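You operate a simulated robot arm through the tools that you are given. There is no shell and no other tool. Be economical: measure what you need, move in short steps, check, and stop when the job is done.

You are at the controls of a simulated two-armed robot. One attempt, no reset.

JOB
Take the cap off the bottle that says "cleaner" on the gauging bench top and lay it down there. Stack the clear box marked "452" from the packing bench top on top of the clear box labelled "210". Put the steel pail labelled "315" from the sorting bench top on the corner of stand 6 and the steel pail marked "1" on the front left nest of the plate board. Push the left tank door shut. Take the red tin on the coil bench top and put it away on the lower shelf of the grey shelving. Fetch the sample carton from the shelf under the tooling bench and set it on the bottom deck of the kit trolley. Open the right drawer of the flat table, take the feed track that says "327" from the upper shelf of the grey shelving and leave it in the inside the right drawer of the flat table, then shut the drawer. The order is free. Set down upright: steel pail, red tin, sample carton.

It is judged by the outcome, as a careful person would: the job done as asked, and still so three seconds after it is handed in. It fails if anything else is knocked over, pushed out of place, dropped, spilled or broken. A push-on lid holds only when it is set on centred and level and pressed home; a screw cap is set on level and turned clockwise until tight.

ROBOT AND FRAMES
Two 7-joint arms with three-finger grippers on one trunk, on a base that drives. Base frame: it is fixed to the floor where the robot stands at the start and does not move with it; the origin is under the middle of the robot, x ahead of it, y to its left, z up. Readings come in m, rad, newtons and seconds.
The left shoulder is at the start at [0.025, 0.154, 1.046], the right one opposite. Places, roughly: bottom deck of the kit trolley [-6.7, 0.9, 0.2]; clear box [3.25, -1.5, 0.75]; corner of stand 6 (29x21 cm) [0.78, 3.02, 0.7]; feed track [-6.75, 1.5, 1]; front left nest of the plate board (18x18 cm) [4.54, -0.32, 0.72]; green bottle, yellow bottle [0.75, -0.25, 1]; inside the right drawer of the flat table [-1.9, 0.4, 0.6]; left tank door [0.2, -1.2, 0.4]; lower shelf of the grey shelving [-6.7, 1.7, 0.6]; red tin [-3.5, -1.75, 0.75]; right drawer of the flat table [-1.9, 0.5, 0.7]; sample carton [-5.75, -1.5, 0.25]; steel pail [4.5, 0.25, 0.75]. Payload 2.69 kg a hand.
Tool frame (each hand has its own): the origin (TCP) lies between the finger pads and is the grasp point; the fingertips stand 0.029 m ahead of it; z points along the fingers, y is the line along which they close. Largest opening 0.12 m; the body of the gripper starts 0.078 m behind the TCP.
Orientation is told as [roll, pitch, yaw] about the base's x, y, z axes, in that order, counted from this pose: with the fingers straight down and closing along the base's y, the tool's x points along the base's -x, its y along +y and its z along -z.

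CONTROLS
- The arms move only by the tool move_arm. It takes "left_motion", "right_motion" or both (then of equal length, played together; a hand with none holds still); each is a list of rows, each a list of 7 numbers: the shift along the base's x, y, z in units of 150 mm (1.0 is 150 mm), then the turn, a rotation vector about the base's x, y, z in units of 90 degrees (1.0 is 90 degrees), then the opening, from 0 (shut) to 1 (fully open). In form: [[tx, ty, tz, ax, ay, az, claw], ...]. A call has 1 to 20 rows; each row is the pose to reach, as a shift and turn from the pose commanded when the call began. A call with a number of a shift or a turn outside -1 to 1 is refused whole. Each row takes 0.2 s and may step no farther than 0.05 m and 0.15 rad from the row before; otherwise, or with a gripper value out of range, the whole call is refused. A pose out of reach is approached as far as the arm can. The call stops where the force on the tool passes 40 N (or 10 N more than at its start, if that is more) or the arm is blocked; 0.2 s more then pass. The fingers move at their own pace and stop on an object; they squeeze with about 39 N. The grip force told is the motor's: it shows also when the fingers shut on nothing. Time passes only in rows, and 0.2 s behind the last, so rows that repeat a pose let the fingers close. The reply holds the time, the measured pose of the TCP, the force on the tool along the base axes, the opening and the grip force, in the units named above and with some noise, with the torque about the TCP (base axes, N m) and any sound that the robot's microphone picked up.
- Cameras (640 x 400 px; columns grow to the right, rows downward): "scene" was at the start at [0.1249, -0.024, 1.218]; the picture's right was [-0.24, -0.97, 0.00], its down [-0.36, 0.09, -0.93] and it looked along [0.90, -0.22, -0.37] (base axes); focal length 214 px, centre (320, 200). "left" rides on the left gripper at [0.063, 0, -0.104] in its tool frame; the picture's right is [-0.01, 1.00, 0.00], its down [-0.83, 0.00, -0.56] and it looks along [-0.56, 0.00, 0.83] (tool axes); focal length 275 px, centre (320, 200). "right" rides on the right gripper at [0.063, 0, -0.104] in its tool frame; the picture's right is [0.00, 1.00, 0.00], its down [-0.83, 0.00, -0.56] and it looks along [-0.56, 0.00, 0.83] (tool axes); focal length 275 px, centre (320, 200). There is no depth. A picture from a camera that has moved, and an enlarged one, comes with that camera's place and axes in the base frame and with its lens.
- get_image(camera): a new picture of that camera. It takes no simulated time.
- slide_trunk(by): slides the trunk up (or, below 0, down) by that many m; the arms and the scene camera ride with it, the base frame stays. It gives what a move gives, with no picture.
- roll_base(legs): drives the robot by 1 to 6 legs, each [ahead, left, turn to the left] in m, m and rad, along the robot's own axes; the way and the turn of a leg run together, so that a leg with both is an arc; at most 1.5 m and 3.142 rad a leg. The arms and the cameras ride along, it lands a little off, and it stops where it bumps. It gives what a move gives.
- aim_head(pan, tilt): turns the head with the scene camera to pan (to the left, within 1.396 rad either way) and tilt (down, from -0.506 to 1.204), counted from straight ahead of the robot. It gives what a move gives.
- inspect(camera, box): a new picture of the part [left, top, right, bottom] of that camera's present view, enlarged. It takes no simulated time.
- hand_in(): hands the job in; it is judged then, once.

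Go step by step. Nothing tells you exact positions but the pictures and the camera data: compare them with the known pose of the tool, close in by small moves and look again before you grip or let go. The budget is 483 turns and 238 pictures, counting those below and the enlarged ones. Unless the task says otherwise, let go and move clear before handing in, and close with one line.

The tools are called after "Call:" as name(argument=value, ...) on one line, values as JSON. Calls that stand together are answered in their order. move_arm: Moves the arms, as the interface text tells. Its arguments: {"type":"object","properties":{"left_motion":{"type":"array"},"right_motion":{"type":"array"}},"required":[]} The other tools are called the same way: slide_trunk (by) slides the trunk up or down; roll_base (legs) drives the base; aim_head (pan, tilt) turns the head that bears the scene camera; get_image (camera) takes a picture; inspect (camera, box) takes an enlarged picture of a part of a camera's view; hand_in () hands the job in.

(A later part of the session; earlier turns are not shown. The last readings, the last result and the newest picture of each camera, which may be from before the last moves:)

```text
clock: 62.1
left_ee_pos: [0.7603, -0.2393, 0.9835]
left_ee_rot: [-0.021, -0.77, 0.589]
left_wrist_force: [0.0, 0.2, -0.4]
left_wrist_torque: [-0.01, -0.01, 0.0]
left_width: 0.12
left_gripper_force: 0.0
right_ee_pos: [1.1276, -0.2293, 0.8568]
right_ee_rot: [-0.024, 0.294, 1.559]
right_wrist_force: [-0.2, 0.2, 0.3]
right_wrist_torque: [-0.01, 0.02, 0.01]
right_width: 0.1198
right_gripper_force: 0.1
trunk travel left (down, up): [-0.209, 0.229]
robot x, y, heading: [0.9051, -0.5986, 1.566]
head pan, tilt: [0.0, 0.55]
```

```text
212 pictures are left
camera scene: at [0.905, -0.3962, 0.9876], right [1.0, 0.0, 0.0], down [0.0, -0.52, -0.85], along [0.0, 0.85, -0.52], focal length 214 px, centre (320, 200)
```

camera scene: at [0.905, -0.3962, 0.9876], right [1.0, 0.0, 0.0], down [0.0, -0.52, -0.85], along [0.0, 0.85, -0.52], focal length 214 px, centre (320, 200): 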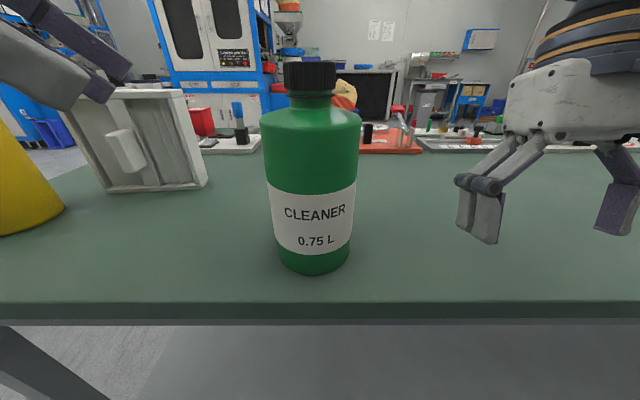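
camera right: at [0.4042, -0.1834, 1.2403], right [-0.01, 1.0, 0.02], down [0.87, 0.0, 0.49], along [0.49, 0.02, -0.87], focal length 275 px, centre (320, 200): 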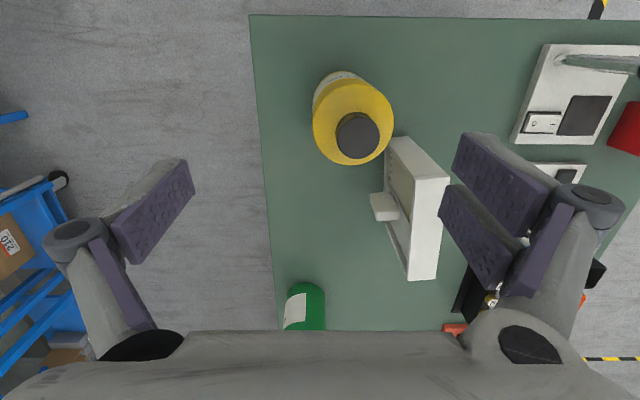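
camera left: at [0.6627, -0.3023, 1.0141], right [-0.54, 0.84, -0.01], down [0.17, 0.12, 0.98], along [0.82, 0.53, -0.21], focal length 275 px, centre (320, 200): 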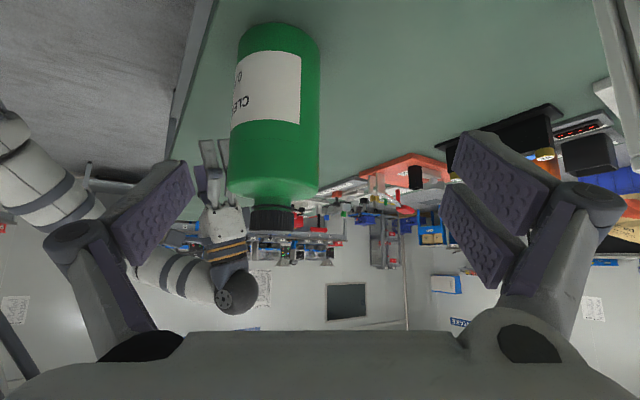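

Triangulation puts the bottle axis at about (0.897,-0.203), cap near z 0.98. I line up and advance the left hand most of the way along its pointing direction, then look.

Call:
move_arm(left_motion=[[0.15, -0.08, 0, 0, 0, 0, 1], [0.305, -0.165, 0, 0, 0, 0, 1], [0.455, -0.065, -0.187, 0, 0, 0, 1], [0.607, 0.04, -0.378, 0, 0, 0, 1], [0.683, 0.09, -0.48, 0, 0, 0, 1]])

Call:
get_image(camera="left")

Call:
get_image(camera="scene")

```text
clock: 63.3
left_ee_pos: [0.8631, -0.2273, 0.9105]
left_ee_rot: [-0.018, -0.77, 0.591]
left_wrist_force: [-0.6, -0.2, -0.4]
left_wrist_torque: [0.02, 0.01, 0.0]
left_width: 0.1198
left_gripper_force: 0.2
right_ee_pos: [1.128, -0.2286, 0.8577]
right_ee_rot: [-0.022, 0.295, 1.56]
right_wrist_force: [0.1, -0.8, 0.7]
right_wrist_torque: [0.04, 0.01, 0.02]
right_width: 0.1198
right_gripper_force: 0.1
trunk travel left (down, up): [-0.209, 0.229]
robot x, y, heading: [0.9053, -0.6011, 1.567]
head pan, tilt: [0.0, 0.55]
```

```text
211 pictures are left
camera left: at [0.7643, -0.289, 0.9418], right [-0.54, 0.84, -0.01], down [0.17, 0.12, 0.98], along [0.82, 0.53, -0.21], focal length 275 px, centre (320, 200)
```

left: 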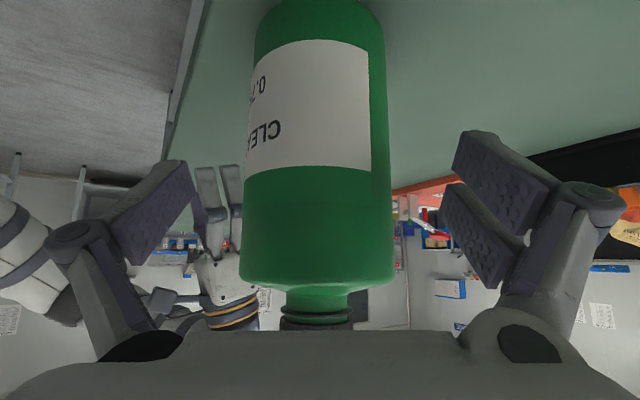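

```text
210 pictures are left
camera scene: at [0.9051, -0.3962, 0.9876], right [1.0, 0.0, 0.0], down [0.0, -0.52, -0.85], along [0.0, 0.85, -0.52], focal length 214 px, centre (320, 200)
```

scene: 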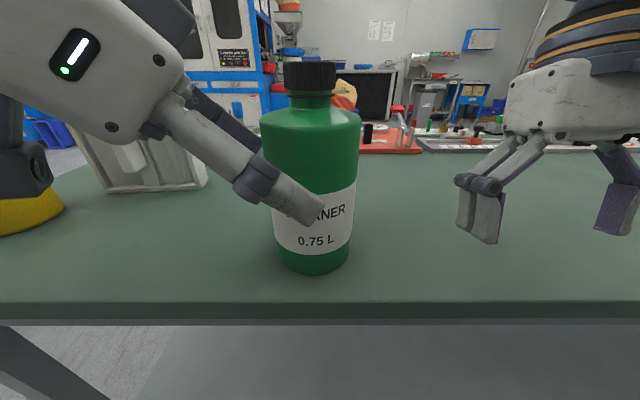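

The bottle is centred between the fingers. I advance 4 cm more and close slowly.

Call:
move_arm(left_motion=[[0.077, 0.052, -0.095, 0, 0, 0, 1], [0.154, 0.103, -0.19, 0, 0, 0, 1], [0.154, 0.103, -0.19, 0, 0, 0, 0.7], [0.154, 0.103, -0.19, 0, 0, 0, 0.6], [0.154, 0.103, -0.19, 0, 0, 0, 0.5], [0.154, 0.103, -0.19, 0, 0, 0, 0.5]])

Call:
get_image(camera="scene")

```text
clock: 64.7
left_ee_pos: [0.8854, -0.2096, 0.8822]
left_ee_rot: [-0.019, -0.769, 0.59]
left_wrist_force: [3.3, -1.8, -0.3]
left_wrist_torque: [0.01, -0.41, -0.17]
left_width: 0.0852
left_gripper_force: 39.1
right_ee_pos: [1.1278, -0.2293, 0.8569]
right_ee_rot: [-0.024, 0.294, 1.56]
right_wrist_force: [-0.1, 0.6, -0.4]
right_wrist_torque: [-0.02, -0.02, 0.02]
right_width: 0.12
right_gripper_force: 0.0
trunk travel left (down, up): [-0.209, 0.229]
robot x, y, heading: [0.9061, -0.6008, 1.571]
head pan, tilt: [0.0, 0.55]
```

```text
209 pictures are left
camera scene: at [0.9051, -0.3964, 0.9877], right [1.0, 0.0, 0.0], down [0.0, -0.52, -0.85], along [0.0, 0.85, -0.52], focal length 214 px, centre (320, 200)
```

scene: 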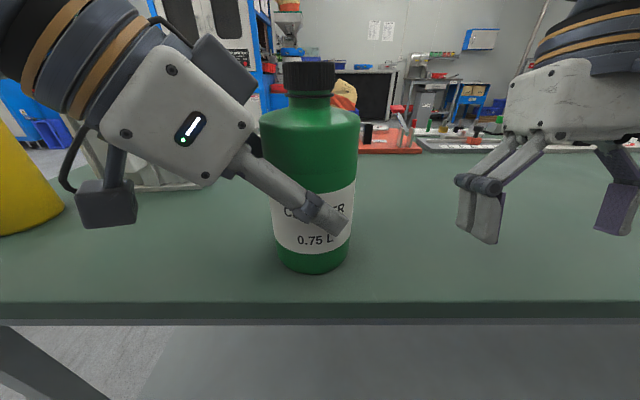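

The left hand holds the bottle (0.085 m, 39 N). Next the right hand rises and levels, then goes above the cap.

Call:
move_arm(right_motion=[[0, 0, 0.25, 0.07, 0, 0, 1], [0, 0, 0.5, 0.14, 0, 0, 1], [0, 0, 0.75, 0.188, 0, 0, 1], [0, 0, 1, 0.188, 0, 0, 1]])

Call:
move_arm(right_motion=[[-0.1, 0, 0.25, 0, 0, 0, 1], [-0.3, 0, 0.4, 0, 0, 0, 1], [-0.6, 0.05, 0.4, 0, 0, 0, 1], [-0.8, 0.1, 0.4, 0, 0, 0, 1]])

Call:
get_image(camera="right")

```text
clock: 65.7
left_ee_pos: [0.886, -0.2096, 0.8822]
left_ee_rot: [-0.019, -0.769, 0.592]
left_wrist_force: [0.3, 0.0, -0.1]
left_wrist_torque: [0.02, -0.14, 0.02]
left_width: 0.0851
left_gripper_force: 39.3
right_ee_pos: [1.1006, -0.2161, 0.9118]
right_ee_rot: [-0.019, -0.001, 1.562]
right_wrist_force: [0.3, -0.2, -0.3]
right_wrist_torque: [0.01, 0.04, 0.01]
right_width: 0.1199
right_gripper_force: 0.0
right hand out of reach, approached as far as the arm can: row 1, 2, 3, 4
trunk travel left (down, up): [-0.209, 0.229]
robot x, y, heading: [0.9071, -0.5995, 1.569]
head pan, tilt: [0.0, 0.55]
```

```text
clock: 66.7
left_ee_pos: [0.8817, -0.206, 0.8818]
left_ee_rot: [-0.021, -0.767, 0.611]
left_wrist_force: [-16.0, 3.1, 6.9]
left_wrist_torque: [-0.58, -0.38, 0.36]
left_width: 0.085
left_gripper_force: 39.2
right_ee_pos: [0.9924, -0.2056, 0.9449]
right_ee_rot: [-0.026, 0.001, 1.563]
right_wrist_force: [13.0, -6.4, -1.3]
right_wrist_torque: [0.13, 0.08, 0.45]
right_width: 0.1142
right_gripper_force: 0.1
right hand out of reach, approached as far as the arm can: row 1, 2, 3, 4
trunk travel left (down, up): [-0.209, 0.229]
robot x, y, heading: [0.9063, -0.5977, 1.566]
head pan, tilt: [0.0, 0.55]
stopped in row 4 (right hand): the force on the tool passed its limit at 49 N (the readings are from after the stop); the commanded pose is now the measured one
```

```text
208 pictures are left
camera right: at [0.9899, -0.2693, 1.05], right [-1.0, 0.0, -0.03], down [-0.01, 0.83, 0.55], along [0.02, 0.55, -0.83], focal length 275 px, centre (320, 200)
```

right: 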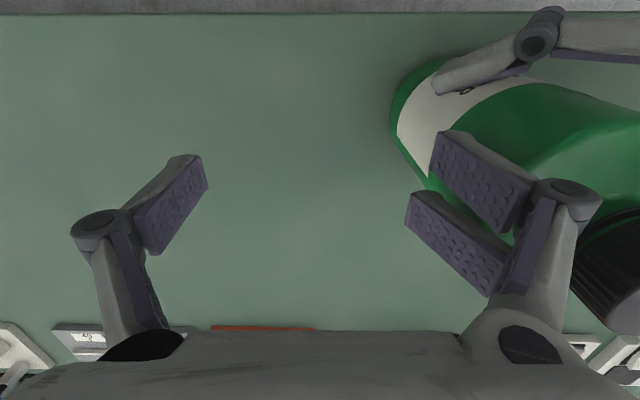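

The right hand couldn't rise as commanded and touched the held bottle. I move it straight back to the right, then look.

Call:
move_arm(right_motion=[[0.2, 0, 0, 0, 0, 0, 1], [0.45, 0, 0, 0, 0, 0, 1], [0.7, 0, 0, 0, 0, 0, 1]])

Call:
get_image(camera="scene")

```text
clock: 67.5
left_ee_pos: [0.8834, -0.2079, 0.8819]
left_ee_rot: [-0.021, -0.765, 0.608]
left_wrist_force: [2.2, -1.9, -1.8]
left_wrist_torque: [-0.12, 0.12, 0.05]
left_width: 0.0844
left_gripper_force: 38.8
right_ee_pos: [1.09, -0.2017, 0.9172]
right_ee_rot: [-0.021, 0.002, 1.564]
right_wrist_force: [0.0, 0.2, -0.2]
right_wrist_torque: [0.01, -0.03, 0.02]
right_width: 0.1201
right_gripper_force: 0.2
right hand out of reach, approached as far as the arm can: row 1, 2, 3
trunk travel left (down, up): [-0.209, 0.229]
robot x, y, heading: [0.9055, -0.5983, 1.569]
head pan, tilt: [0.0, 0.55]
```

```text
207 pictures are left
camera scene: at [0.9052, -0.3963, 0.9876], right [1.0, 0.0, 0.0], down [0.0, -0.52, -0.85], along [0.0, 0.85, -0.52], focal length 214 px, centre (320, 200)
```

scene: 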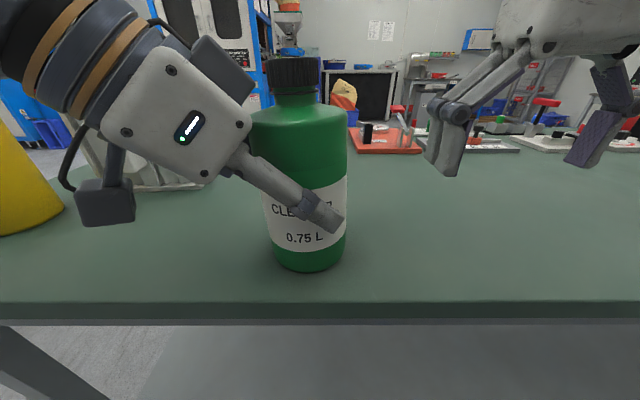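

The bottle leans ~4° in the grip. The trunk is too low for the right hand to get above the cap, so I release (letting the bottle settle), back off, and will raise the trunk about 0.12 m.

Call:
move_arm(left_motion=[[0, 0, 0, 0, 0, 0, 0.75], [0, 0, 0, 0, 0, 0, 0.85], [0, 0, 0, 0, 0, 0, 1], [0, 0, 0, 0, 0, 0, 1], [-0.12, -0.08, 0.14, 0, 0, 0, 1], [-0.24, -0.16, 0.28, 0, 0, 0, 1], [-0.36, -0.24, 0.42, 0, 0, 0, 1], [-0.55, -0.24, 0.55, 0, 0, 0, 1], [-0.8, -0.24, 0.65, 0, 0, 0, 1]])

Call:
get_image(camera="scene")

```text
clock: 69.5
left_ee_pos: [0.7621, -0.241, 0.9807]
left_ee_rot: [-0.019, -0.765, 0.604]
left_wrist_force: [0.0, -0.1, 0.1]
left_wrist_torque: [-0.02, 0.01, 0.0]
left_width: 0.12
left_gripper_force: 0.1
right_ee_pos: [1.088, -0.2007, 0.9175]
right_ee_rot: [-0.023, -0.001, 1.563]
right_wrist_force: [0.4, 0.5, -1.0]
right_wrist_torque: [-0.02, -0.01, 0.0]
right_width: 0.1201
right_gripper_force: 0.1
trunk travel left (down, up): [-0.209, 0.229]
robot x, y, heading: [0.9059, -0.5993, 1.569]
head pan, tilt: [0.0, 0.55]
```

```text
206 pictures are left
camera scene: at [0.9049, -0.3963, 0.9877], right [1.0, 0.0, 0.0], down [0.0, -0.52, -0.85], along [0.0, 0.85, -0.52], focal length 214 px, centre (320, 200)
```

scene: 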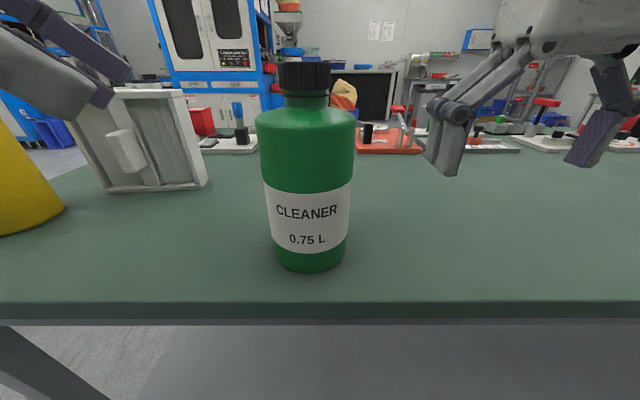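

Bottle is upright again. Raising the trunk 0.12 m.

Call:
slide_trunk(by=0.12)

```text
clock: 71.0
left_ee_pos: [0.7635, -0.2416, 1.0995]
left_ee_rot: [-0.022, -0.765, 0.608]
left_wrist_force: [0.7, 0.6, -0.2]
left_wrist_torque: [0.01, 0.0, -0.01]
left_width: 0.1199
left_gripper_force: 0.0
right_ee_pos: [1.0867, -0.2021, 1.036]
right_ee_rot: [-0.022, 0.0, 1.564]
right_wrist_force: [-0.3, -1.1, -0.4]
right_wrist_torque: [-0.01, -0.01, 0.02]
right_width: 0.1201
right_gripper_force: 0.1
trunk travel left (down, up): [-0.329, 0.109]
robot x, y, heading: [0.9052, -0.5979, 1.567]
head pan, tilt: [0.0, 0.55]
```

Now test whether the right hand can rise a bit: +4 cm.

Call:
move_arm(right_motion=[[0, 0, 0.15, 0.0, 0, 0, 1], [0, 0, 0.3, 0, 0, 0, 1]])

```text
clock: 71.5
left_ee_pos: [0.7628, -0.2429, 1.0984]
left_ee_rot: [-0.022, -0.767, 0.607]
left_wrist_force: [-1.0, -0.6, 1.0]
left_wrist_torque: [0.01, -0.01, 0.0]
left_width: 0.1198
left_gripper_force: 0.0
right_ee_pos: [1.0841, -0.1996, 1.0703]
right_ee_rot: [-0.023, 0.001, 1.565]
right_wrist_force: [0.1, 0.6, -0.3]
right_wrist_torque: [-0.04, 0.0, 0.02]
right_width: 0.12
right_gripper_force: 0.1
right hand out of reach, approached as far as the arm can: row 2
trunk travel left (down, up): [-0.329, 0.109]
robot x, y, heading: [0.9063, -0.6019, 1.568]
head pan, tilt: [0.0, 0.55]
```

Reachable. Slide the right hand over the cap at this height.

Call:
move_arm(right_motion=[[-0.3, 0, 0, 0, 0, 0, 1], [-0.6, 0, 0, 0, 0, 0, 1], [-0.9, -0.02, 0, 0, 0, 0, 1]])

Call:
get_image(camera="right")

```text
clock: 72.3
left_ee_pos: [0.7622, -0.2418, 1.0987]
left_ee_rot: [-0.025, -0.769, 0.609]
left_wrist_force: [-0.4, -0.4, 0.8]
left_wrist_torque: [0.0, -0.01, 0.0]
left_width: 0.1199
left_gripper_force: 0.0
right_ee_pos: [0.9474, -0.2037, 1.0712]
right_ee_rot: [-0.024, 0.0, 1.563]
right_wrist_force: [0.2, 0.2, -0.8]
right_wrist_torque: [-0.01, -0.02, -0.02]
right_width: 0.1199
right_gripper_force: 0.1
trunk travel left (down, up): [-0.329, 0.109]
robot x, y, heading: [0.9088, -0.6031, 1.568]
head pan, tilt: [0.0, 0.55]
```

```text
205 pictures are left
camera right: at [0.9447, -0.2671, 1.1765], right [-1.0, 0.0, -0.02], down [-0.01, 0.83, 0.55], along [0.02, 0.55, -0.83], focal length 275 px, centre (320, 200)
```

right: 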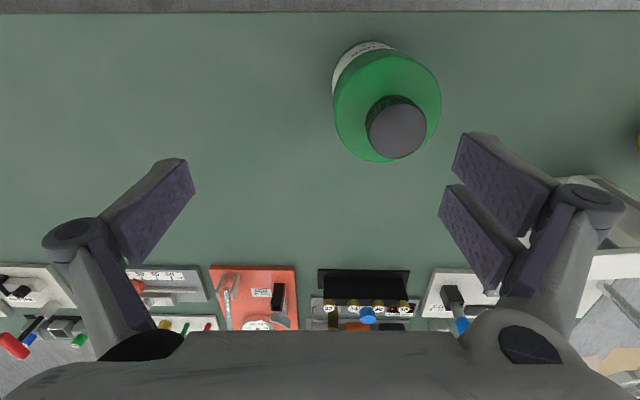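

Cap centre is about (0.894,-0.200). I move the right hand aside again a little and bring the left hand to a lower standoff for a lower hold (so both hands fit).

Call:
move_arm(right_motion=[[0.25, 0, 0, 0, 0, 0, 1], [0.5, 0, 0, 0, 0.015, 0, 1], [0.5, 0, 0, 0, 0.015, 0, 1], [0.5, 0, 0, 0, 0.015, 0, 1], [0.5, 0, 0, 0, 0.015, 0, 1]], left_motion=[[0, 0, -0.25, 0, 0, 0, 1], [0, -0.03, -0.5, 0, 0, 0, 1], [0.05, -0.06, -0.75, 0, 0, 0, 1], [0.2, -0.09, -0.95, 0, 0, 0, 1], [0.35, -0.09, -1, 0, 0, 0, 1]])

Call:
get_image(camera="left")

Call:
get_image(camera="scene")

```text
clock: 73.5
left_ee_pos: [0.8165, -0.2569, 0.9488]
left_ee_rot: [-0.023, -0.766, 0.606]
left_wrist_force: [-0.1, -0.4, -0.5]
left_wrist_torque: [0.02, -0.01, 0.02]
left_width: 0.1198
left_gripper_force: 0.0
right_ee_pos: [1.0249, -0.2018, 1.0711]
right_ee_rot: [-0.001, 0.003, 1.565]
right_wrist_force: [-0.9, -0.2, -0.2]
right_wrist_torque: [0.04, 0.02, -0.01]
right_width: 0.1201
right_gripper_force: 0.0
trunk travel left (down, up): [-0.329, 0.109]
robot x, y, heading: [0.9086, -0.598, 1.567]
head pan, tilt: [0.0, 0.55]
```

```text
204 pictures are left
camera left: at [0.7184, -0.3217, 0.9799], right [-0.55, 0.83, -0.01], down [0.17, 0.13, 0.98], along [0.81, 0.54, -0.21], focal length 275 px, centre (320, 200)
```

left: 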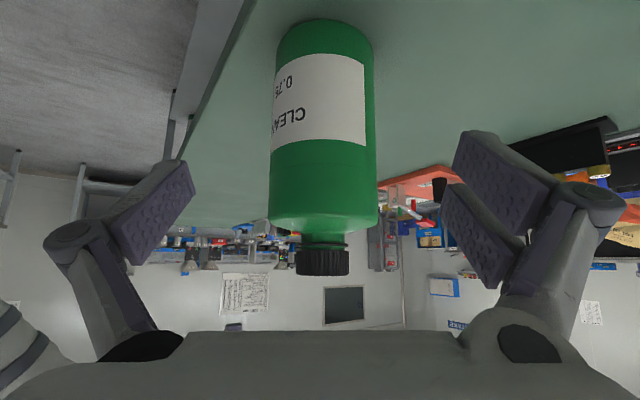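

```text
203 pictures are left
camera scene: at [0.9052, -0.427, 1.1085], right [1.0, 0.0, 0.0], down [0.0, -0.52, -0.85], along [0.0, 0.85, -0.52], focal length 214 px, centre (320, 200)
```

scene: 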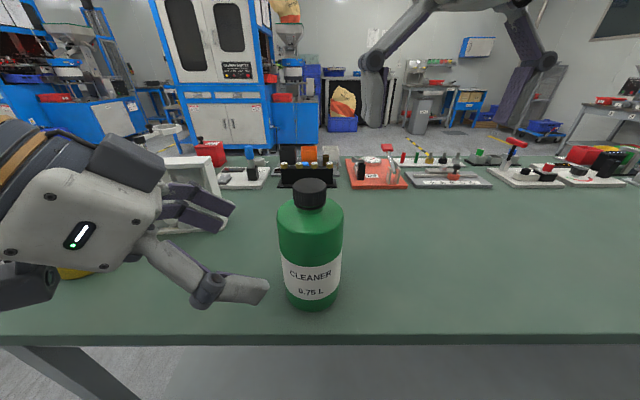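

Aligned. Advance along the pointing direction and close on the bottle.

Call:
move_arm(left_motion=[[0.12, 0.085, -0.16, 0, 0, 0, 1], [0.24, 0.17, -0.32, 0, 0, 0, 1], [0.35, 0.25, -0.47, 0, 0, 0, 1], [0.45, 0.32, -0.61, 0, 0, 0, 1], [0.45, 0.32, -0.61, 0, 0, 0, 0.75], [0.45, 0.32, -0.61, 0, 0, 0, 0.6], [0.45, 0.32, -0.61, 0, 0, 0, 0.5], [0.45, 0.32, -0.61, 0, 0, 0, 0.5]])

Call:
get_image(camera="scene")

```text
clock: 75.3
left_ee_pos: [0.8849, -0.2086, 0.8555]
left_ee_rot: [-0.023, -0.764, 0.607]
left_wrist_force: [-1.1, -0.4, -0.1]
left_wrist_torque: [0.22, 0.14, 0.09]
left_width: 0.0839
left_gripper_force: 39.0
right_ee_pos: [1.0243, -0.2034, 1.071]
right_ee_rot: [0.001, 0.002, 1.564]
right_wrist_force: [-0.3, 0.0, 1.2]
right_wrist_torque: [0.02, -0.01, -0.01]
right_width: 0.1204
right_gripper_force: 0.1
trunk travel left (down, up): [-0.329, 0.109]
robot x, y, heading: [0.9082, -0.6016, 1.573]
head pan, tilt: [0.0, 0.55]
```

```text
202 pictures are left
camera scene: at [0.9048, -0.4269, 1.1085], right [1.0, 0.0, 0.0], down [0.0, -0.52, -0.85], along [0.0, 0.85, -0.52], focal length 214 px, centre (320, 200)
```

scene: 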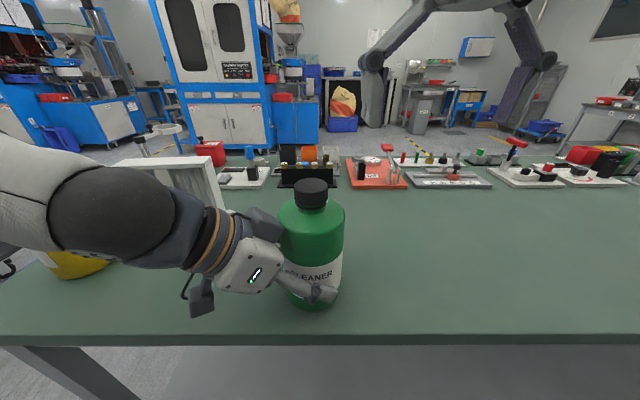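

Bottle held upright with low forces. I pre-turn the right hand clockwise (yaw → ~0.5) to leave room for unscrewing counter-clockwise.

Call:
move_arm(right_motion=[[0, 0, 0, 0, 0, -0.09, 1], [0, 0, 0, 0, 0, -0.18, 1], [0, 0, 0, 0, 0, -0.27, 1], [0, 0, 0, 0, 0, -0.36, 1], [0, 0, 0, 0, 0, -0.45, 1], [0, 0, 0, 0, 0, -0.54, 1], [0, 0, 0, 0, 0, -0.63, 1], [0, 0, 0, 0, 0, -0.7, 1]])

```text
clock: 77.2
left_ee_pos: [0.8845, -0.2078, 0.8567]
left_ee_rot: [-0.023, -0.767, 0.607]
left_wrist_force: [0.1, 0.7, 0.7]
left_wrist_torque: [-0.07, 0.1, 0.01]
left_width: 0.0842
left_gripper_force: 39.1
right_ee_pos: [1.0238, -0.2017, 1.0703]
right_ee_rot: [0.0, 0.002, 0.463]
right_wrist_force: [-0.5, -0.4, -0.6]
right_wrist_torque: [-0.01, 0.01, -0.03]
right_width: 0.1201
right_gripper_force: 0.1
trunk travel left (down, up): [-0.329, 0.109]
robot x, y, heading: [0.9044, -0.5985, 1.565]
head pan, tilt: [0.0, 0.55]
```

Now over the cap, then look.

Call:
move_arm(right_motion=[[-0.3, 0, 0, 0, 0, 0, 1], [-0.6, 0, 0, 0, 0, 0, 1], [-0.865, 0.01, 0, 0, 0, 0, 1]])

Call:
get_image(camera="right")

```text
clock: 78.0
left_ee_pos: [0.8845, -0.2084, 0.8566]
left_ee_rot: [-0.021, -0.766, 0.606]
left_wrist_force: [0.2, -0.5, 1.0]
left_wrist_torque: [-0.07, 0.08, 0.0]
left_width: 0.0844
left_gripper_force: 38.9
right_ee_pos: [0.8918, -0.2014, 1.07]
right_ee_rot: [-0.001, 0.002, 0.463]
right_wrist_force: [1.2, -0.6, 0.5]
right_wrist_torque: [0.01, -0.04, -0.03]
right_width: 0.12
right_gripper_force: 0.0
trunk travel left (down, up): [-0.329, 0.109]
robot x, y, heading: [0.9047, -0.6, 1.57]
head pan, tilt: [0.0, 0.55]
```

```text
201 pictures are left
camera right: at [0.8359, -0.2294, 1.1767], right [-0.45, 0.89, 0.0], down [0.74, 0.38, 0.55], along [0.49, 0.25, -0.83], focal length 275 px, centre (320, 200)
```

right: 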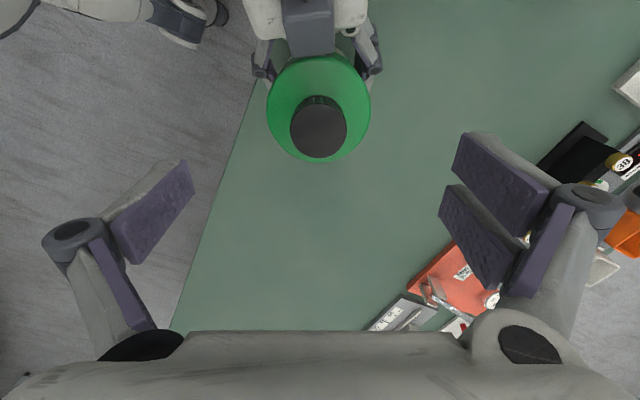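

Alignment is within 2–3 mm. I lower so the fingertips reach the cap's lower edge (TCP z 0.995), then close.

Call:
move_arm(right_motion=[[0.01, 0, -0.2, 0, 0, 0, 1], [0.01, 0, -0.4, 0, 0, 0, 0.8], [0.01, 0, -0.5, 0, 0, 0, 0.6], [0.01, 0, -0.5, 0, 0, 0, 0.4], [0.01, 0, -0.5, 0, 0, 0, 0.2], [0.01, 0, -0.5, 0, 0, 0, 0.2]])

Call:
get_image(camera="right")

Call:
get_image(camera="scene")

```text
clock: 79.3
left_ee_pos: [0.8863, -0.208, 0.856]
left_ee_rot: [-0.022, -0.766, 0.607]
left_wrist_force: [0.5, 3.4, 0.5]
left_wrist_torque: [-0.39, 0.19, -0.13]
left_width: 0.0842
left_gripper_force: 39.1
right_ee_pos: [0.8962, -0.2006, 0.9954]
right_ee_rot: [0.0, 0.001, 0.463]
right_wrist_force: [-0.7, -3.0, -0.9]
right_wrist_torque: [-0.11, -0.03, 0.12]
right_width: 0.0369
right_gripper_force: 39.1
trunk travel left (down, up): [-0.329, 0.109]
robot x, y, heading: [0.9056, -0.6004, 1.566]
head pan, tilt: [0.0, 0.55]
```

```text
200 pictures are left
camera right: at [0.8392, -0.2293, 1.1003], right [-0.45, 0.89, 0.0], down [0.74, 0.38, 0.55], along [0.49, 0.25, -0.83], focal length 275 px, centre (320, 200)
```

right: 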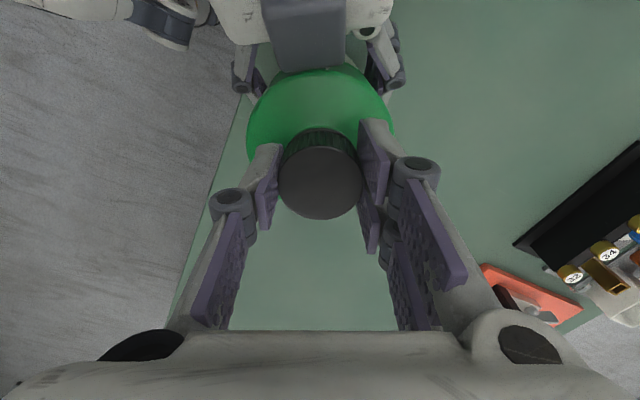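

```text
199 pictures are left
camera scene: at [0.905, -0.4267, 1.1085], right [1.0, 0.0, 0.0], down [0.0, -0.52, -0.85], along [0.0, 0.85, -0.52], focal length 214 px, centre (320, 200)
```

scene: 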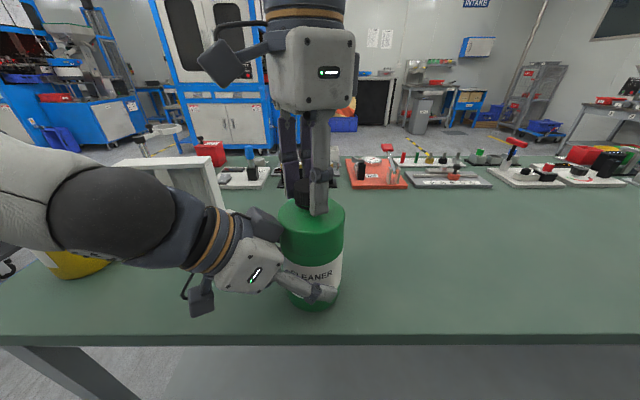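

Cap is gripped (0.037 m). I turn counter-clockwise about 65° and watch the torque.

Call:
move_arm(right_motion=[[0, 0, 0, 0, 0, 0.09, 0.2], [0, 0, 0, 0, 0, 0.18, 0.2], [0, 0, 0, 0, 0, 0.27, 0.2], [0, 0, 0, 0, 0, 0.36, 0.2], [0, 0, 0, 0, 0, 0.45, 0.2], [0, 0, 0, 0, 0, 0.54, 0.2], [0, 0, 0, 0, 0, 0.63, 0.2], [0, 0, 0, 0, 0, 0.72, 0.2]])

Call:
inspect(camera="scene", box=[200, 120, 420, 320])

```text
clock: 81.2
left_ee_pos: [0.8854, -0.2078, 0.8576]
left_ee_rot: [-0.022, -0.766, 0.607]
left_wrist_force: [-15.6, 15.7, -0.3]
left_wrist_torque: [-0.39, -1.26, 0.2]
left_width: 0.0842
left_gripper_force: 38.8
right_ee_pos: [0.8958, -0.2001, 0.9954]
right_ee_rot: [-0.001, 0.003, 1.598]
right_wrist_force: [15.1, -10.8, 8.3]
right_wrist_torque: [-0.7, -0.39, 0.0]
right_width: 0.0372
right_gripper_force: 39.2
trunk travel left (down, up): [-0.329, 0.109]
robot x, y, heading: [0.9066, -0.6032, 1.568]
head pan, tilt: [0.0, 0.55]
```

```text
2.00 times, centred on (310, 220) of scene
camera zoom: at [0.905, -0.4269, 1.1086], right [1.0, 0.0, 0.0], down [0.0, -0.52, -0.85], along [0.0, 0.85, -0.52], focal length 429 px, centre (340, 160)
```

zoom: 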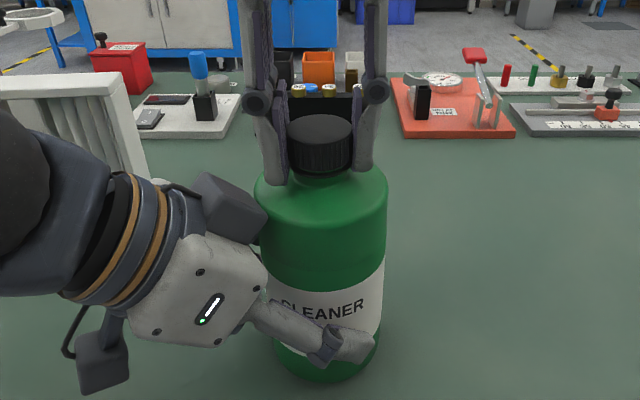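

The bottle stayed put and the cap turns with no torque. Keep turning counter-clockwise another ~65°.

Call:
move_arm(right_motion=[[0, 0, 0, 0, 0, 0.09, 0.2], [0, 0, 0, 0, 0, 0.18, 0.2], [0, 0, 0.01, 0, 0, 0.27, 0.2], [0, 0, 0.01, 0, 0, 0.36, 0.2], [0, 0, 0.01, 0, 0, 0.45, 0.2], [0, 0, 0.02, 0, 0, 0.54, 0.2], [0, 0, 0.02, 0, 0, 0.63, 0.2], [0, 0, 0.02, 0, 0, 0.72, 0.2]])

Call:
inspect(camera="scene", box=[200, 120, 420, 320])

```text
clock: 83.0
left_ee_pos: [0.8843, -0.2077, 0.8571]
left_ee_rot: [-0.02, -0.768, 0.605]
left_wrist_force: [-31.0, -0.7, 8.9]
left_wrist_torque: [1.19, -3.09, 0.28]
left_width: 0.0841
left_gripper_force: 38.8
right_ee_pos: [0.8961, -0.2003, 0.9968]
right_ee_rot: [-0.002, 0.006, 2.726]
right_wrist_force: [28.8, 2.8, -4.4]
right_wrist_torque: [-0.12, -0.53, -0.01]
right_width: 0.037
right_gripper_force: 39.0
trunk travel left (down, up): [-0.329, 0.109]
robot x, y, heading: [0.9058, -0.5995, 1.572]
head pan, tilt: [0.0, 0.55]
```

```text
2.00 times, centred on (310, 220) of scene
camera zoom: at [0.9048, -0.4271, 1.1086], right [1.0, 0.0, 0.0], down [0.0, -0.52, -0.85], along [0.0, 0.85, -0.52], focal length 429 px, centre (340, 160)
```

zoom: 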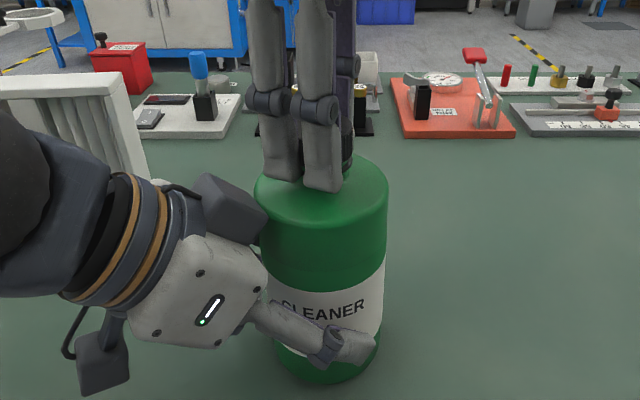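

Side load built up from a small off-centre grip. I open, rise a little and wind the hand back clockwise for a second bite.

Call:
move_arm(right_motion=[[0, 0, 0, 0, 0, 0, 0.5], [0, 0, 0, 0, 0, 0, 0.8], [0, 0, 0.2, 0, 0, -0.09, 0.8], [0, 0, 0.4, 0, 0, -0.18, 0.8], [0, 0, 0.5, 0, 0, -0.27, 0.8], [0, 0, 0.5, 0, 0, -0.36, 0.8], [0, 0, 0.5, 0, 0, -0.45, 0.8], [0, 0, 0.5, 0, 0, -0.54, 0.8], [0, 0, 0.5, 0, 0, -0.63, 0.8], [0, 0, 0.5, 0, 0, -0.72, 0.8], [0, 0, 0.5, 0, 0, -0.81, 0.8], [0, 0, 0.5, 0, 0, -0.9, 0.8], [0, 0, 0.5, 0, 0, -0.99, 0.8]])

Call:
move_arm(right_motion=[[0, 0, 0, 0, 0, -0.09, 0.8], [0, 0, 0, 0, 0, -0.18, 0.8], [0, 0, 0, 0, 0, -0.27, 0.8], [0, 0, 0, 0, 0, -0.36, 0.8], [0, 0, 0, 0, 0, -0.45, 0.8]])

Call:
get_image(camera="right")

```text
clock: 85.8
left_ee_pos: [0.8863, -0.2093, 0.8559]
left_ee_rot: [-0.022, -0.766, 0.604]
left_wrist_force: [2.9, -3.7, 3.0]
left_wrist_torque: [0.17, 0.15, -0.02]
left_width: 0.0841
left_gripper_force: 38.9
right_ee_pos: [0.8972, -0.2008, 1.0739]
right_ee_rot: [0.002, 0.002, 1.167]
right_wrist_force: [0.0, 0.4, -0.2]
right_wrist_torque: [-0.03, -0.01, 0.0]
right_width: 0.0959
right_gripper_force: 0.1
trunk travel left (down, up): [-0.329, 0.109]
robot x, y, heading: [0.9073, -0.5985, 1.566]
head pan, tilt: [0.0, 0.55]
```

```text
clock: 87.0
left_ee_pos: [0.8854, -0.2079, 0.8566]
left_ee_rot: [-0.022, -0.766, 0.605]
left_wrist_force: [1.6, -2.6, 3.7]
left_wrist_torque: [0.19, 0.17, -0.02]
left_width: 0.0841
left_gripper_force: 39.3
right_ee_pos: [0.8959, -0.2016, 1.074]
right_ee_rot: [0.003, 0.0, 0.461]
right_wrist_force: [-0.5, 0.1, 1.0]
right_wrist_torque: [-0.03, 0.0, -0.01]
right_width: 0.0957
right_gripper_force: 0.2
trunk travel left (down, up): [-0.329, 0.109]
robot x, y, heading: [0.9081, -0.604, 1.563]
head pan, tilt: [0.0, 0.55]
```

```text
196 pictures are left
camera right: at [0.8393, -0.2294, 1.1788], right [-0.45, 0.89, 0.0], down [0.74, 0.37, 0.55], along [0.49, 0.25, -0.83], focal length 275 px, centre (320, 200)
```

right: 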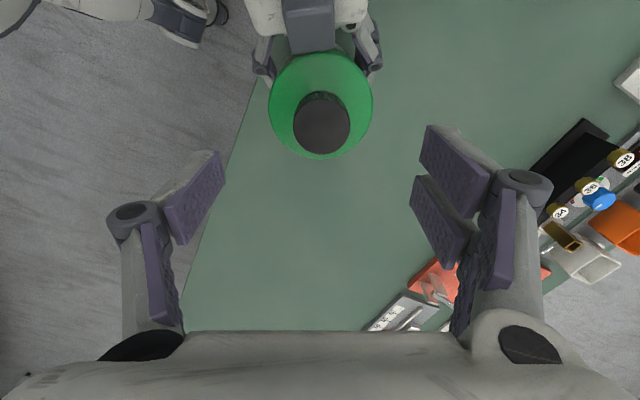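

Well centred. Second bite: lower, grip, and turn ~110° counter-clockwise.

Call:
move_arm(right_motion=[[0.005, 0.0, -0.2, 0, 0, 0, 0.6], [0.007, 0.004, -0.4, 0, 0, 0, 0.5], [0.007, 0.004, -0.51, 0, 0, 0, 0.4], [0.007, 0.004, -0.51, 0, 0, 0, 0.2], [0.007, 0.004, -0.51, 0, 0, 0, 0.2], [0.007, 0.004, -0.51, 0, 0, 0.09, 0.2], [0.007, 0.004, -0.51, 0, 0, 0.18, 0.2], [0.007, 0.004, -0.51, 0, 0, 0.27, 0.2], [0.007, 0.004, -0.51, 0, 0, 0.36, 0.2], [0.007, 0.004, -0.51, 0, 0, 0.45, 0.2], [0.007, 0.004, -0.51, 0, 0, 0.54, 0.2], [0.007, 0.004, -0.505, 0, 0, 0.63, 0.2], [0.007, 0.004, -0.505, 0, 0, 0.72, 0.2], [0.007, 0.004, -0.5, 0, 0, 0.81, 0.2], [0.007, 0.004, -0.5, 0, 0, 0.9, 0.2], [0.007, 0.004, -0.5, 0, 0, 0.99, 0.2]])

Call:
inspect(camera="scene", box=[200, 120, 420, 320])

```text
clock: 90.3
left_ee_pos: [0.8853, -0.2079, 0.8552]
left_ee_rot: [-0.022, -0.765, 0.608]
left_wrist_force: [-2.4, -1.8, -1.0]
left_wrist_torque: [0.36, -0.42, 0.01]
left_width: 0.0843
left_gripper_force: 38.9
right_ee_pos: [0.8974, -0.2005, 0.9966]
right_ee_rot: [-0.002, 0.001, 2.021]
right_wrist_force: [4.9, -0.7, 10.6]
right_wrist_torque: [-0.44, 0.02, 0.01]
right_width: 0.0385
right_gripper_force: 39.0
trunk travel left (down, up): [-0.329, 0.109]
robot x, y, heading: [0.9057, -0.6019, 1.572]
head pan, tilt: [0.0, 0.55]
```

```text
2.00 times, centred on (310, 220) of scene
camera zoom: at [0.9052, -0.4274, 1.1086], right [1.0, 0.0, 0.0], down [0.0, -0.52, -0.85], along [0.0, 0.85, -0.52], focal length 429 px, centre (340, 160)
```

zoom: 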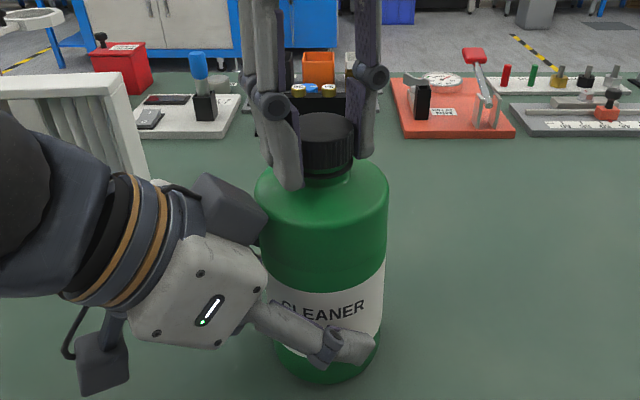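

The cap is pushing upward (it's rising on its thread). I turn another 45° and then try a gentle lift.

Call:
move_arm(right_motion=[[0, 0, 0.01, 0, 0, 0.09, 0.2], [0, 0, 0.015, 0, 0, 0.18, 0.2], [0, 0, 0.02, 0, 0, 0.27, 0.2], [0, 0, 0.02, 0, 0, 0.36, 0.2], [0, 0, 0.025, 0, 0, 0.45, 0.2], [0, 0, 0.06, 0, 0, 0.45, 0.2], [0, 0, 0.1, 0, 0, 0.45, 0.2]])

Call:
inspect(camera="scene", box=[200, 120, 420, 320])

```text
clock: 91.8
left_ee_pos: [0.8876, -0.2077, 0.8609]
left_ee_rot: [-0.017, -0.781, 0.601]
left_wrist_force: [1.1, 0.3, -0.2]
left_wrist_torque: [0.07, -0.19, -0.04]
left_width: 0.0842
left_gripper_force: 39.3
right_ee_pos: [0.8972, -0.198, 1.0037]
right_ee_rot: [0.001, 0.01, 2.729]
right_wrist_force: [-0.5, 1.6, -8.7]
right_wrist_torque: [0.02, 0.21, 0.02]
right_width: 0.0388
right_gripper_force: 38.4
trunk travel left (down, up): [-0.329, 0.109]
robot x, y, heading: [0.9088, -0.5988, 1.569]
head pan, tilt: [0.0, 0.55]
stopped in row 7 (right hand): the force on the tool passed its limit at 41 N (the readings are from after the stop); the commanded pose is now the measured one
```

```text
2.00 times, centred on (310, 220) of scene
camera zoom: at [0.9049, -0.4266, 1.1084], right [1.0, 0.0, 0.0], down [0.0, -0.52, -0.85], along [0.0, 0.85, -0.52], focal length 429 px, centre (340, 160)
```

zoom: 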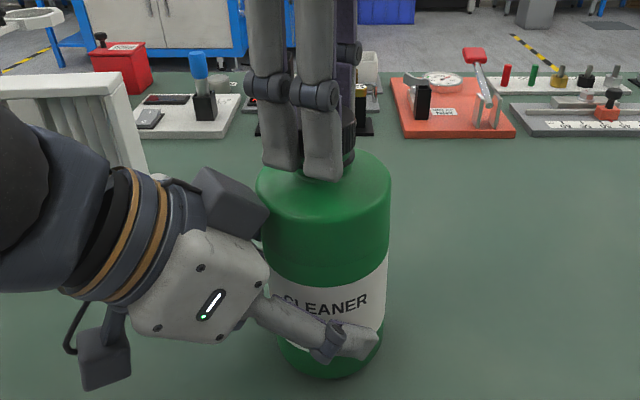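

Not free yet (about 260° done); the bottle was lifted a few mm. I set it back down, open the right hand and wind back for a third bite.

Call:
move_arm(left_motion=[[0, 0, -0.03, 0, 0, 0, 0.5], [0, 0, -0.03, 0, 0, 0, 0.5], [0, 0, -0.03, 0, 0, 0, 0.5], [0, 0, -0.03, 0, 0, 0, 0.5], [0, 0, -0.03, 0, 0, 0, 0.5], [0, 0, -0.03, 0, 0, 0, 0.5], [0, 0, -0.03, 0, 0, 0, 0.5], [0, 0, -0.03, 0, 0, 0, 0.5], [0, 0, -0.03, 0, 0, 0, 0.5], [0, 0, -0.03, 0, 0, 0, 0.5], [0, 0, -0.03, 0, 0, 0, 0.5], [0, 0, -0.03, 0, 0, 0, 0.5]], right_motion=[[0, 0, -0.03, 0, 0, 0, 0.2], [0, 0, -0.03, 0, 0, 0, 0.5], [0, 0, 0, 0, 0, 0, 0.8], [0, 0, 0.2, 0, 0, -0.09, 0.8], [0, 0, 0.4, 0, 0, -0.18, 0.8], [0, 0, 0.45, 0, 0, -0.27, 0.8], [0, 0, 0.45, 0, 0, -0.36, 0.8], [0, 0, 0.45, 0, 0, -0.45, 0.8], [0, 0, 0.45, 0, 0, -0.54, 0.8], [0, 0, 0.45, 0, 0, -0.63, 0.8], [0, 0, 0.45, 0, 0, -0.72, 0.8], [0, 0, 0.45, 0, 0, -0.81, 0.8]])

Call:
move_arm(right_motion=[[0, 0, 0, 0, 0, -0.09, 0.8], [0, 0, 0, 0, 0, -0.18, 0.8], [0, 0, 0, 0, 0, -0.27, 0.8], [0, 0, 0, 0, 0, -0.36, 0.8], [0, 0, 0, 0, 0, -0.45, 0.8], [0, 0, 0, 0, 0, -0.54, 0.8], [0, 0, 0, 0, 0, -0.63, 0.8]])

Call:
get_image(camera="right")

```text
clock: 94.4
left_ee_pos: [0.8875, -0.2061, 0.856]
left_ee_rot: [-0.018, -0.779, 0.6]
left_wrist_force: [-0.2, 1.0, -8.4]
left_wrist_torque: [-0.04, 0.13, 0.01]
left_width: 0.0844
left_gripper_force: 38.9
right_ee_pos: [0.8978, -0.2004, 1.0724]
right_ee_rot: [0.002, 0.009, 1.455]
right_wrist_force: [-0.5, 0.0, -1.4]
right_wrist_torque: [-0.01, 0.02, 0.04]
right_width: 0.096
right_gripper_force: 0.0
trunk travel left (down, up): [-0.329, 0.109]
robot x, y, heading: [0.9072, -0.5986, 1.569]
head pan, tilt: [0.0, 0.55]
```

```text
clock: 96.0
left_ee_pos: [0.888, -0.2071, 0.8568]
left_ee_rot: [-0.017, -0.778, 0.6]
left_wrist_force: [0.2, 0.2, -8.6]
left_wrist_torque: [-0.05, 0.06, 0.0]
left_width: 0.0841
left_gripper_force: 38.6
right_ee_pos: [0.8976, -0.1996, 1.0724]
right_ee_rot: [0.001, 0.007, 0.462]
right_wrist_force: [0.3, 0.2, 0.3]
right_wrist_torque: [0.0, -0.01, -0.02]
right_width: 0.0959
right_gripper_force: 0.0
trunk travel left (down, up): [-0.329, 0.109]
robot x, y, heading: [0.9069, -0.5999, 1.57]
head pan, tilt: [0.0, 0.55]
```

```text
193 pictures are left
camera right: at [0.8415, -0.2276, 1.1781], right [-0.45, 0.89, 0.0], down [0.75, 0.38, 0.55], along [0.49, 0.25, -0.84], focal length 275 px, centre (320, 200)
```

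right: 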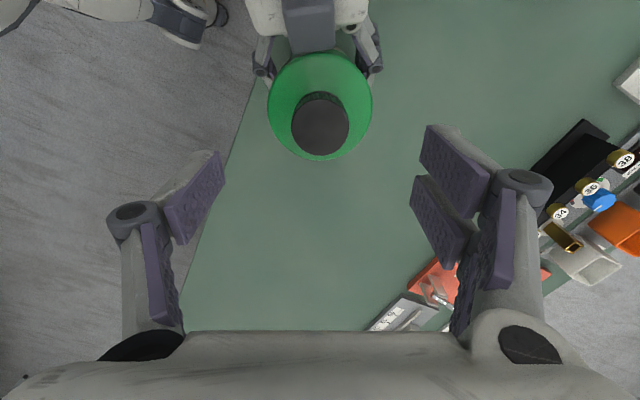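

Third bite: lower, grip, turn ~130°.

Call:
move_arm(right_motion=[[0, 0.0, -0.25, 0, 0, 0, 0.6], [0, 0, -0.5, 0, 0, 0, 0.5], [0, 0, -0.5, 0, 0, 0, 0.2], [0, 0, -0.5, 0, 0, 0, 0.2], [0, 0, -0.5, 0, 0, 0.09, 0.2], [0, 0, -0.5, 0, 0, 0.18, 0.2], [0, 0, -0.5, 0, 0, 0.27, 0.2], [0, 0, -0.5, 0, 0, 0.36, 0.2], [0, 0, -0.49, 0, 0, 0.45, 0.2], [0, 0, -0.49, 0, 0, 0.54, 0.2], [0, 0, -0.49, 0, 0, 0.63, 0.2], [0, 0, -0.49, 0, 0, 0.72, 0.2], [0, 0, -0.48, 0, 0, 0.81, 0.2], [0, 0, -0.48, 0, 0, 0.9, 0.2], [0, 0, -0.48, 0, 0, 0.99, 0.2], [0, 0, -0.48, 0, 0, 1, 0.2]])

Call:
move_arm(right_motion=[[0, 0, 0, 0, 0, 0.09, 0.2], [0, 0, 0.01, 0, 0, 0.18, 0.2], [0, 0, 0.01, 0, 0, 0.27, 0.2], [0, 0, 0.02, 0, 0, 0.36, 0.2], [0, 0, 0.02, 0, 0, 0.44, 0.2], [0, 0, 0.05, 0, 0, 0.44, 0.2], [0, 0, 0.08, 0, 0, 0.44, 0.2]])

Call:
inspect(camera="scene", box=[200, 120, 420, 320])

```text
clock: 99.4
left_ee_pos: [0.8872, -0.2062, 0.8573]
left_ee_rot: [-0.016, -0.778, 0.598]
left_wrist_force: [-1.3, -1.6, -7.8]
left_wrist_torque: [0.0, 0.08, -0.03]
left_width: 0.0839
left_gripper_force: 39.0
right_ee_pos: [0.8974, -0.2002, 1.0007]
right_ee_rot: [0.001, 0.008, 2.039]
right_wrist_force: [-0.1, 0.9, -1.0]
right_wrist_torque: [0.0, 0.01, 0.0]
right_width: 0.0378
right_gripper_force: 38.9
trunk travel left (down, up): [-0.329, 0.109]
robot x, y, heading: [0.9102, -0.6012, 1.569]
head pan, tilt: [0.0, 0.55]
```

```text
clock: 101.0
left_ee_pos: [0.8868, -0.2064, 0.8565]
left_ee_rot: [-0.016, -0.777, 0.6]
left_wrist_force: [0.3, 0.1, -7.6]
left_wrist_torque: [-0.04, 0.06, 0.01]
left_width: 0.0842
left_gripper_force: 39.0
right_ee_pos: [0.897, -0.1993, 1.0129]
right_ee_rot: [0.002, 0.01, 2.731]
right_wrist_force: [0.1, 0.0, 0.1]
right_wrist_torque: [0.01, -0.03, -0.03]
right_width: 0.0382
right_gripper_force: 39.4
trunk travel left (down, up): [-0.329, 0.109]
robot x, y, heading: [0.9051, -0.6006, 1.569]
head pan, tilt: [0.0, 0.55]
```

```text
2.00 times, centred on (310, 220) of scene
camera zoom: at [0.9049, -0.4267, 1.1085], right [1.0, 0.0, 0.0], down [0.0, -0.52, -0.85], along [0.0, 0.85, -0.52], focal length 429 px, centre (340, 160)
```

zoom: 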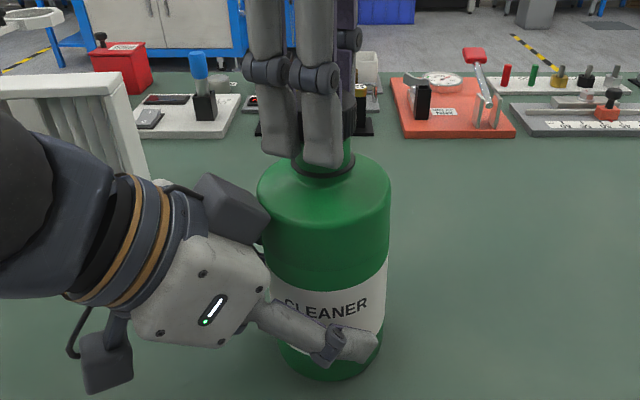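

Zero force: the cap is off. I lift it clear and move it to the right.

Call:
move_arm(right_motion=[[0, 0, 0.2, 0, 0, 0, 0.2], [0, 0, 0.38, 0, 0, 0, 0.2], [0.25, 0, 0.38, 0, 0, 0, 0.2], [0.5, 0, 0.38, 0, 0, 0, 0.2], [0.75, 0, 0.38, 0, 0, 0, 0.2], [1, 0, 0.38, 0, 0, 0, 0.2]])

Call:
get_image(camera="scene")

```text
clock: 102.4
left_ee_pos: [0.8881, -0.207, 0.8561]
left_ee_rot: [-0.018, -0.778, 0.598]
left_wrist_force: [-0.1, 0.3, -7.8]
left_wrist_torque: [-0.07, 0.09, 0.0]
left_width: 0.0841
left_gripper_force: 38.8
right_ee_pos: [1.048, -0.1999, 1.0684]
right_ee_rot: [0.002, 0.009, 2.728]
right_wrist_force: [0.3, -0.6, -0.5]
right_wrist_torque: [0.0, -0.01, -0.03]
right_width: 0.0379
right_gripper_force: 39.0
trunk travel left (down, up): [-0.329, 0.109]
robot x, y, heading: [0.9048, -0.5964, 1.568]
head pan, tilt: [0.0, 0.55]
```

```text
191 pictures are left
camera scene: at [0.9054, -0.4267, 1.1085], right [1.0, 0.0, 0.0], down [0.0, -0.52, -0.85], along [0.0, 0.85, -0.52], focal length 214 px, centre (320, 200)
```

scene: 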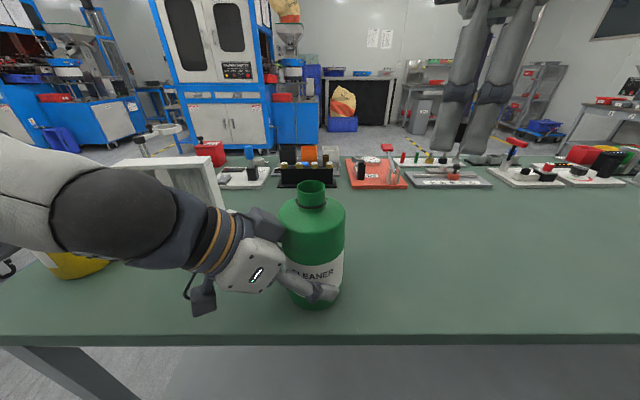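

The bottle neck is open. The left hand is carrying the bottle's weight, so I lower it a few mm until it seats.

Call:
move_arm(left_motion=[[0, 0, -0.01, 0, 0, 0, 0.5], [0, 0, -0.02, 0, 0, 0, 0.5], [0, 0, -0.03, 0, 0, 0, 0.5]])

```text
clock: 103.2
left_ee_pos: [0.8863, -0.2057, 0.8554]
left_ee_rot: [-0.012, -0.787, 0.592]
left_wrist_force: [0.0, 5.9, 24.3]
left_wrist_torque: [0.27, 0.09, -0.31]
left_width: 0.0844
left_gripper_force: 38.3
right_ee_pos: [1.0491, -0.2014, 1.0676]
right_ee_rot: [0.0, 0.009, 2.728]
right_wrist_force: [0.5, -0.3, 0.2]
right_wrist_torque: [0.02, 0.02, -0.01]
right_width: 0.0378
right_gripper_force: 39.0
trunk travel left (down, up): [-0.329, 0.109]
robot x, y, heading: [0.9073, -0.6028, 1.569]
head pan, tilt: [0.0, 0.55]
```

Seated (upward reaction now). Open slowly and back out along the approach line.

Call:
move_arm(left_motion=[[0, 0, 0.015, 0, 0, 0, 0.5], [0, 0, 0.015, 0, 0, 0, 0.75], [0, 0, 0.015, 0, 0, 0, 0.9], [0, 0, 0.015, 0, 0, 0, 1], [-0.12, -0.08, 0.16, 0, 0, 0, 1], [-0.24, -0.16, 0.31, 0, 0, 0, 1], [-0.36, -0.24, 0.46, 0, 0, 0, 1], [-0.48, -0.32, 0.61, 0, 0, 0, 1], [-0.7, -0.32, 0.8, 0, 0, 0, 1], [-0.85, -0.32, 1, 0, 0, 0, 1]])

Call:
get_image(camera="scene")

```text
clock: 105.4
left_ee_pos: [0.7584, -0.2565, 1.0018]
left_ee_rot: [-0.016, -0.778, 0.599]
left_wrist_force: [0.0, -0.5, -0.8]
left_wrist_torque: [0.0, 0.01, 0.0]
left_width: 0.1202
left_gripper_force: 0.2
right_ee_pos: [1.048, -0.2003, 1.0675]
right_ee_rot: [0.001, 0.01, 2.727]
right_wrist_force: [0.0, 0.7, -0.4]
right_wrist_torque: [-0.04, 0.0, 0.02]
right_width: 0.038
right_gripper_force: 39.3
trunk travel left (down, up): [-0.329, 0.109]
robot x, y, heading: [0.9109, -0.5991, 1.565]
head pan, tilt: [0.0, 0.55]
```

```text
190 pictures are left
camera scene: at [0.9049, -0.4272, 1.1086], right [1.0, 0.0, 0.0], down [0.0, -0.52, -0.85], along [0.0, 0.85, -0.52], focal length 214 px, centre (320, 200)
```

scene: 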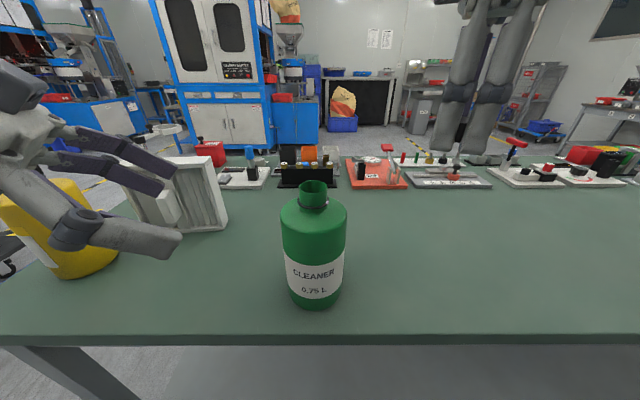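

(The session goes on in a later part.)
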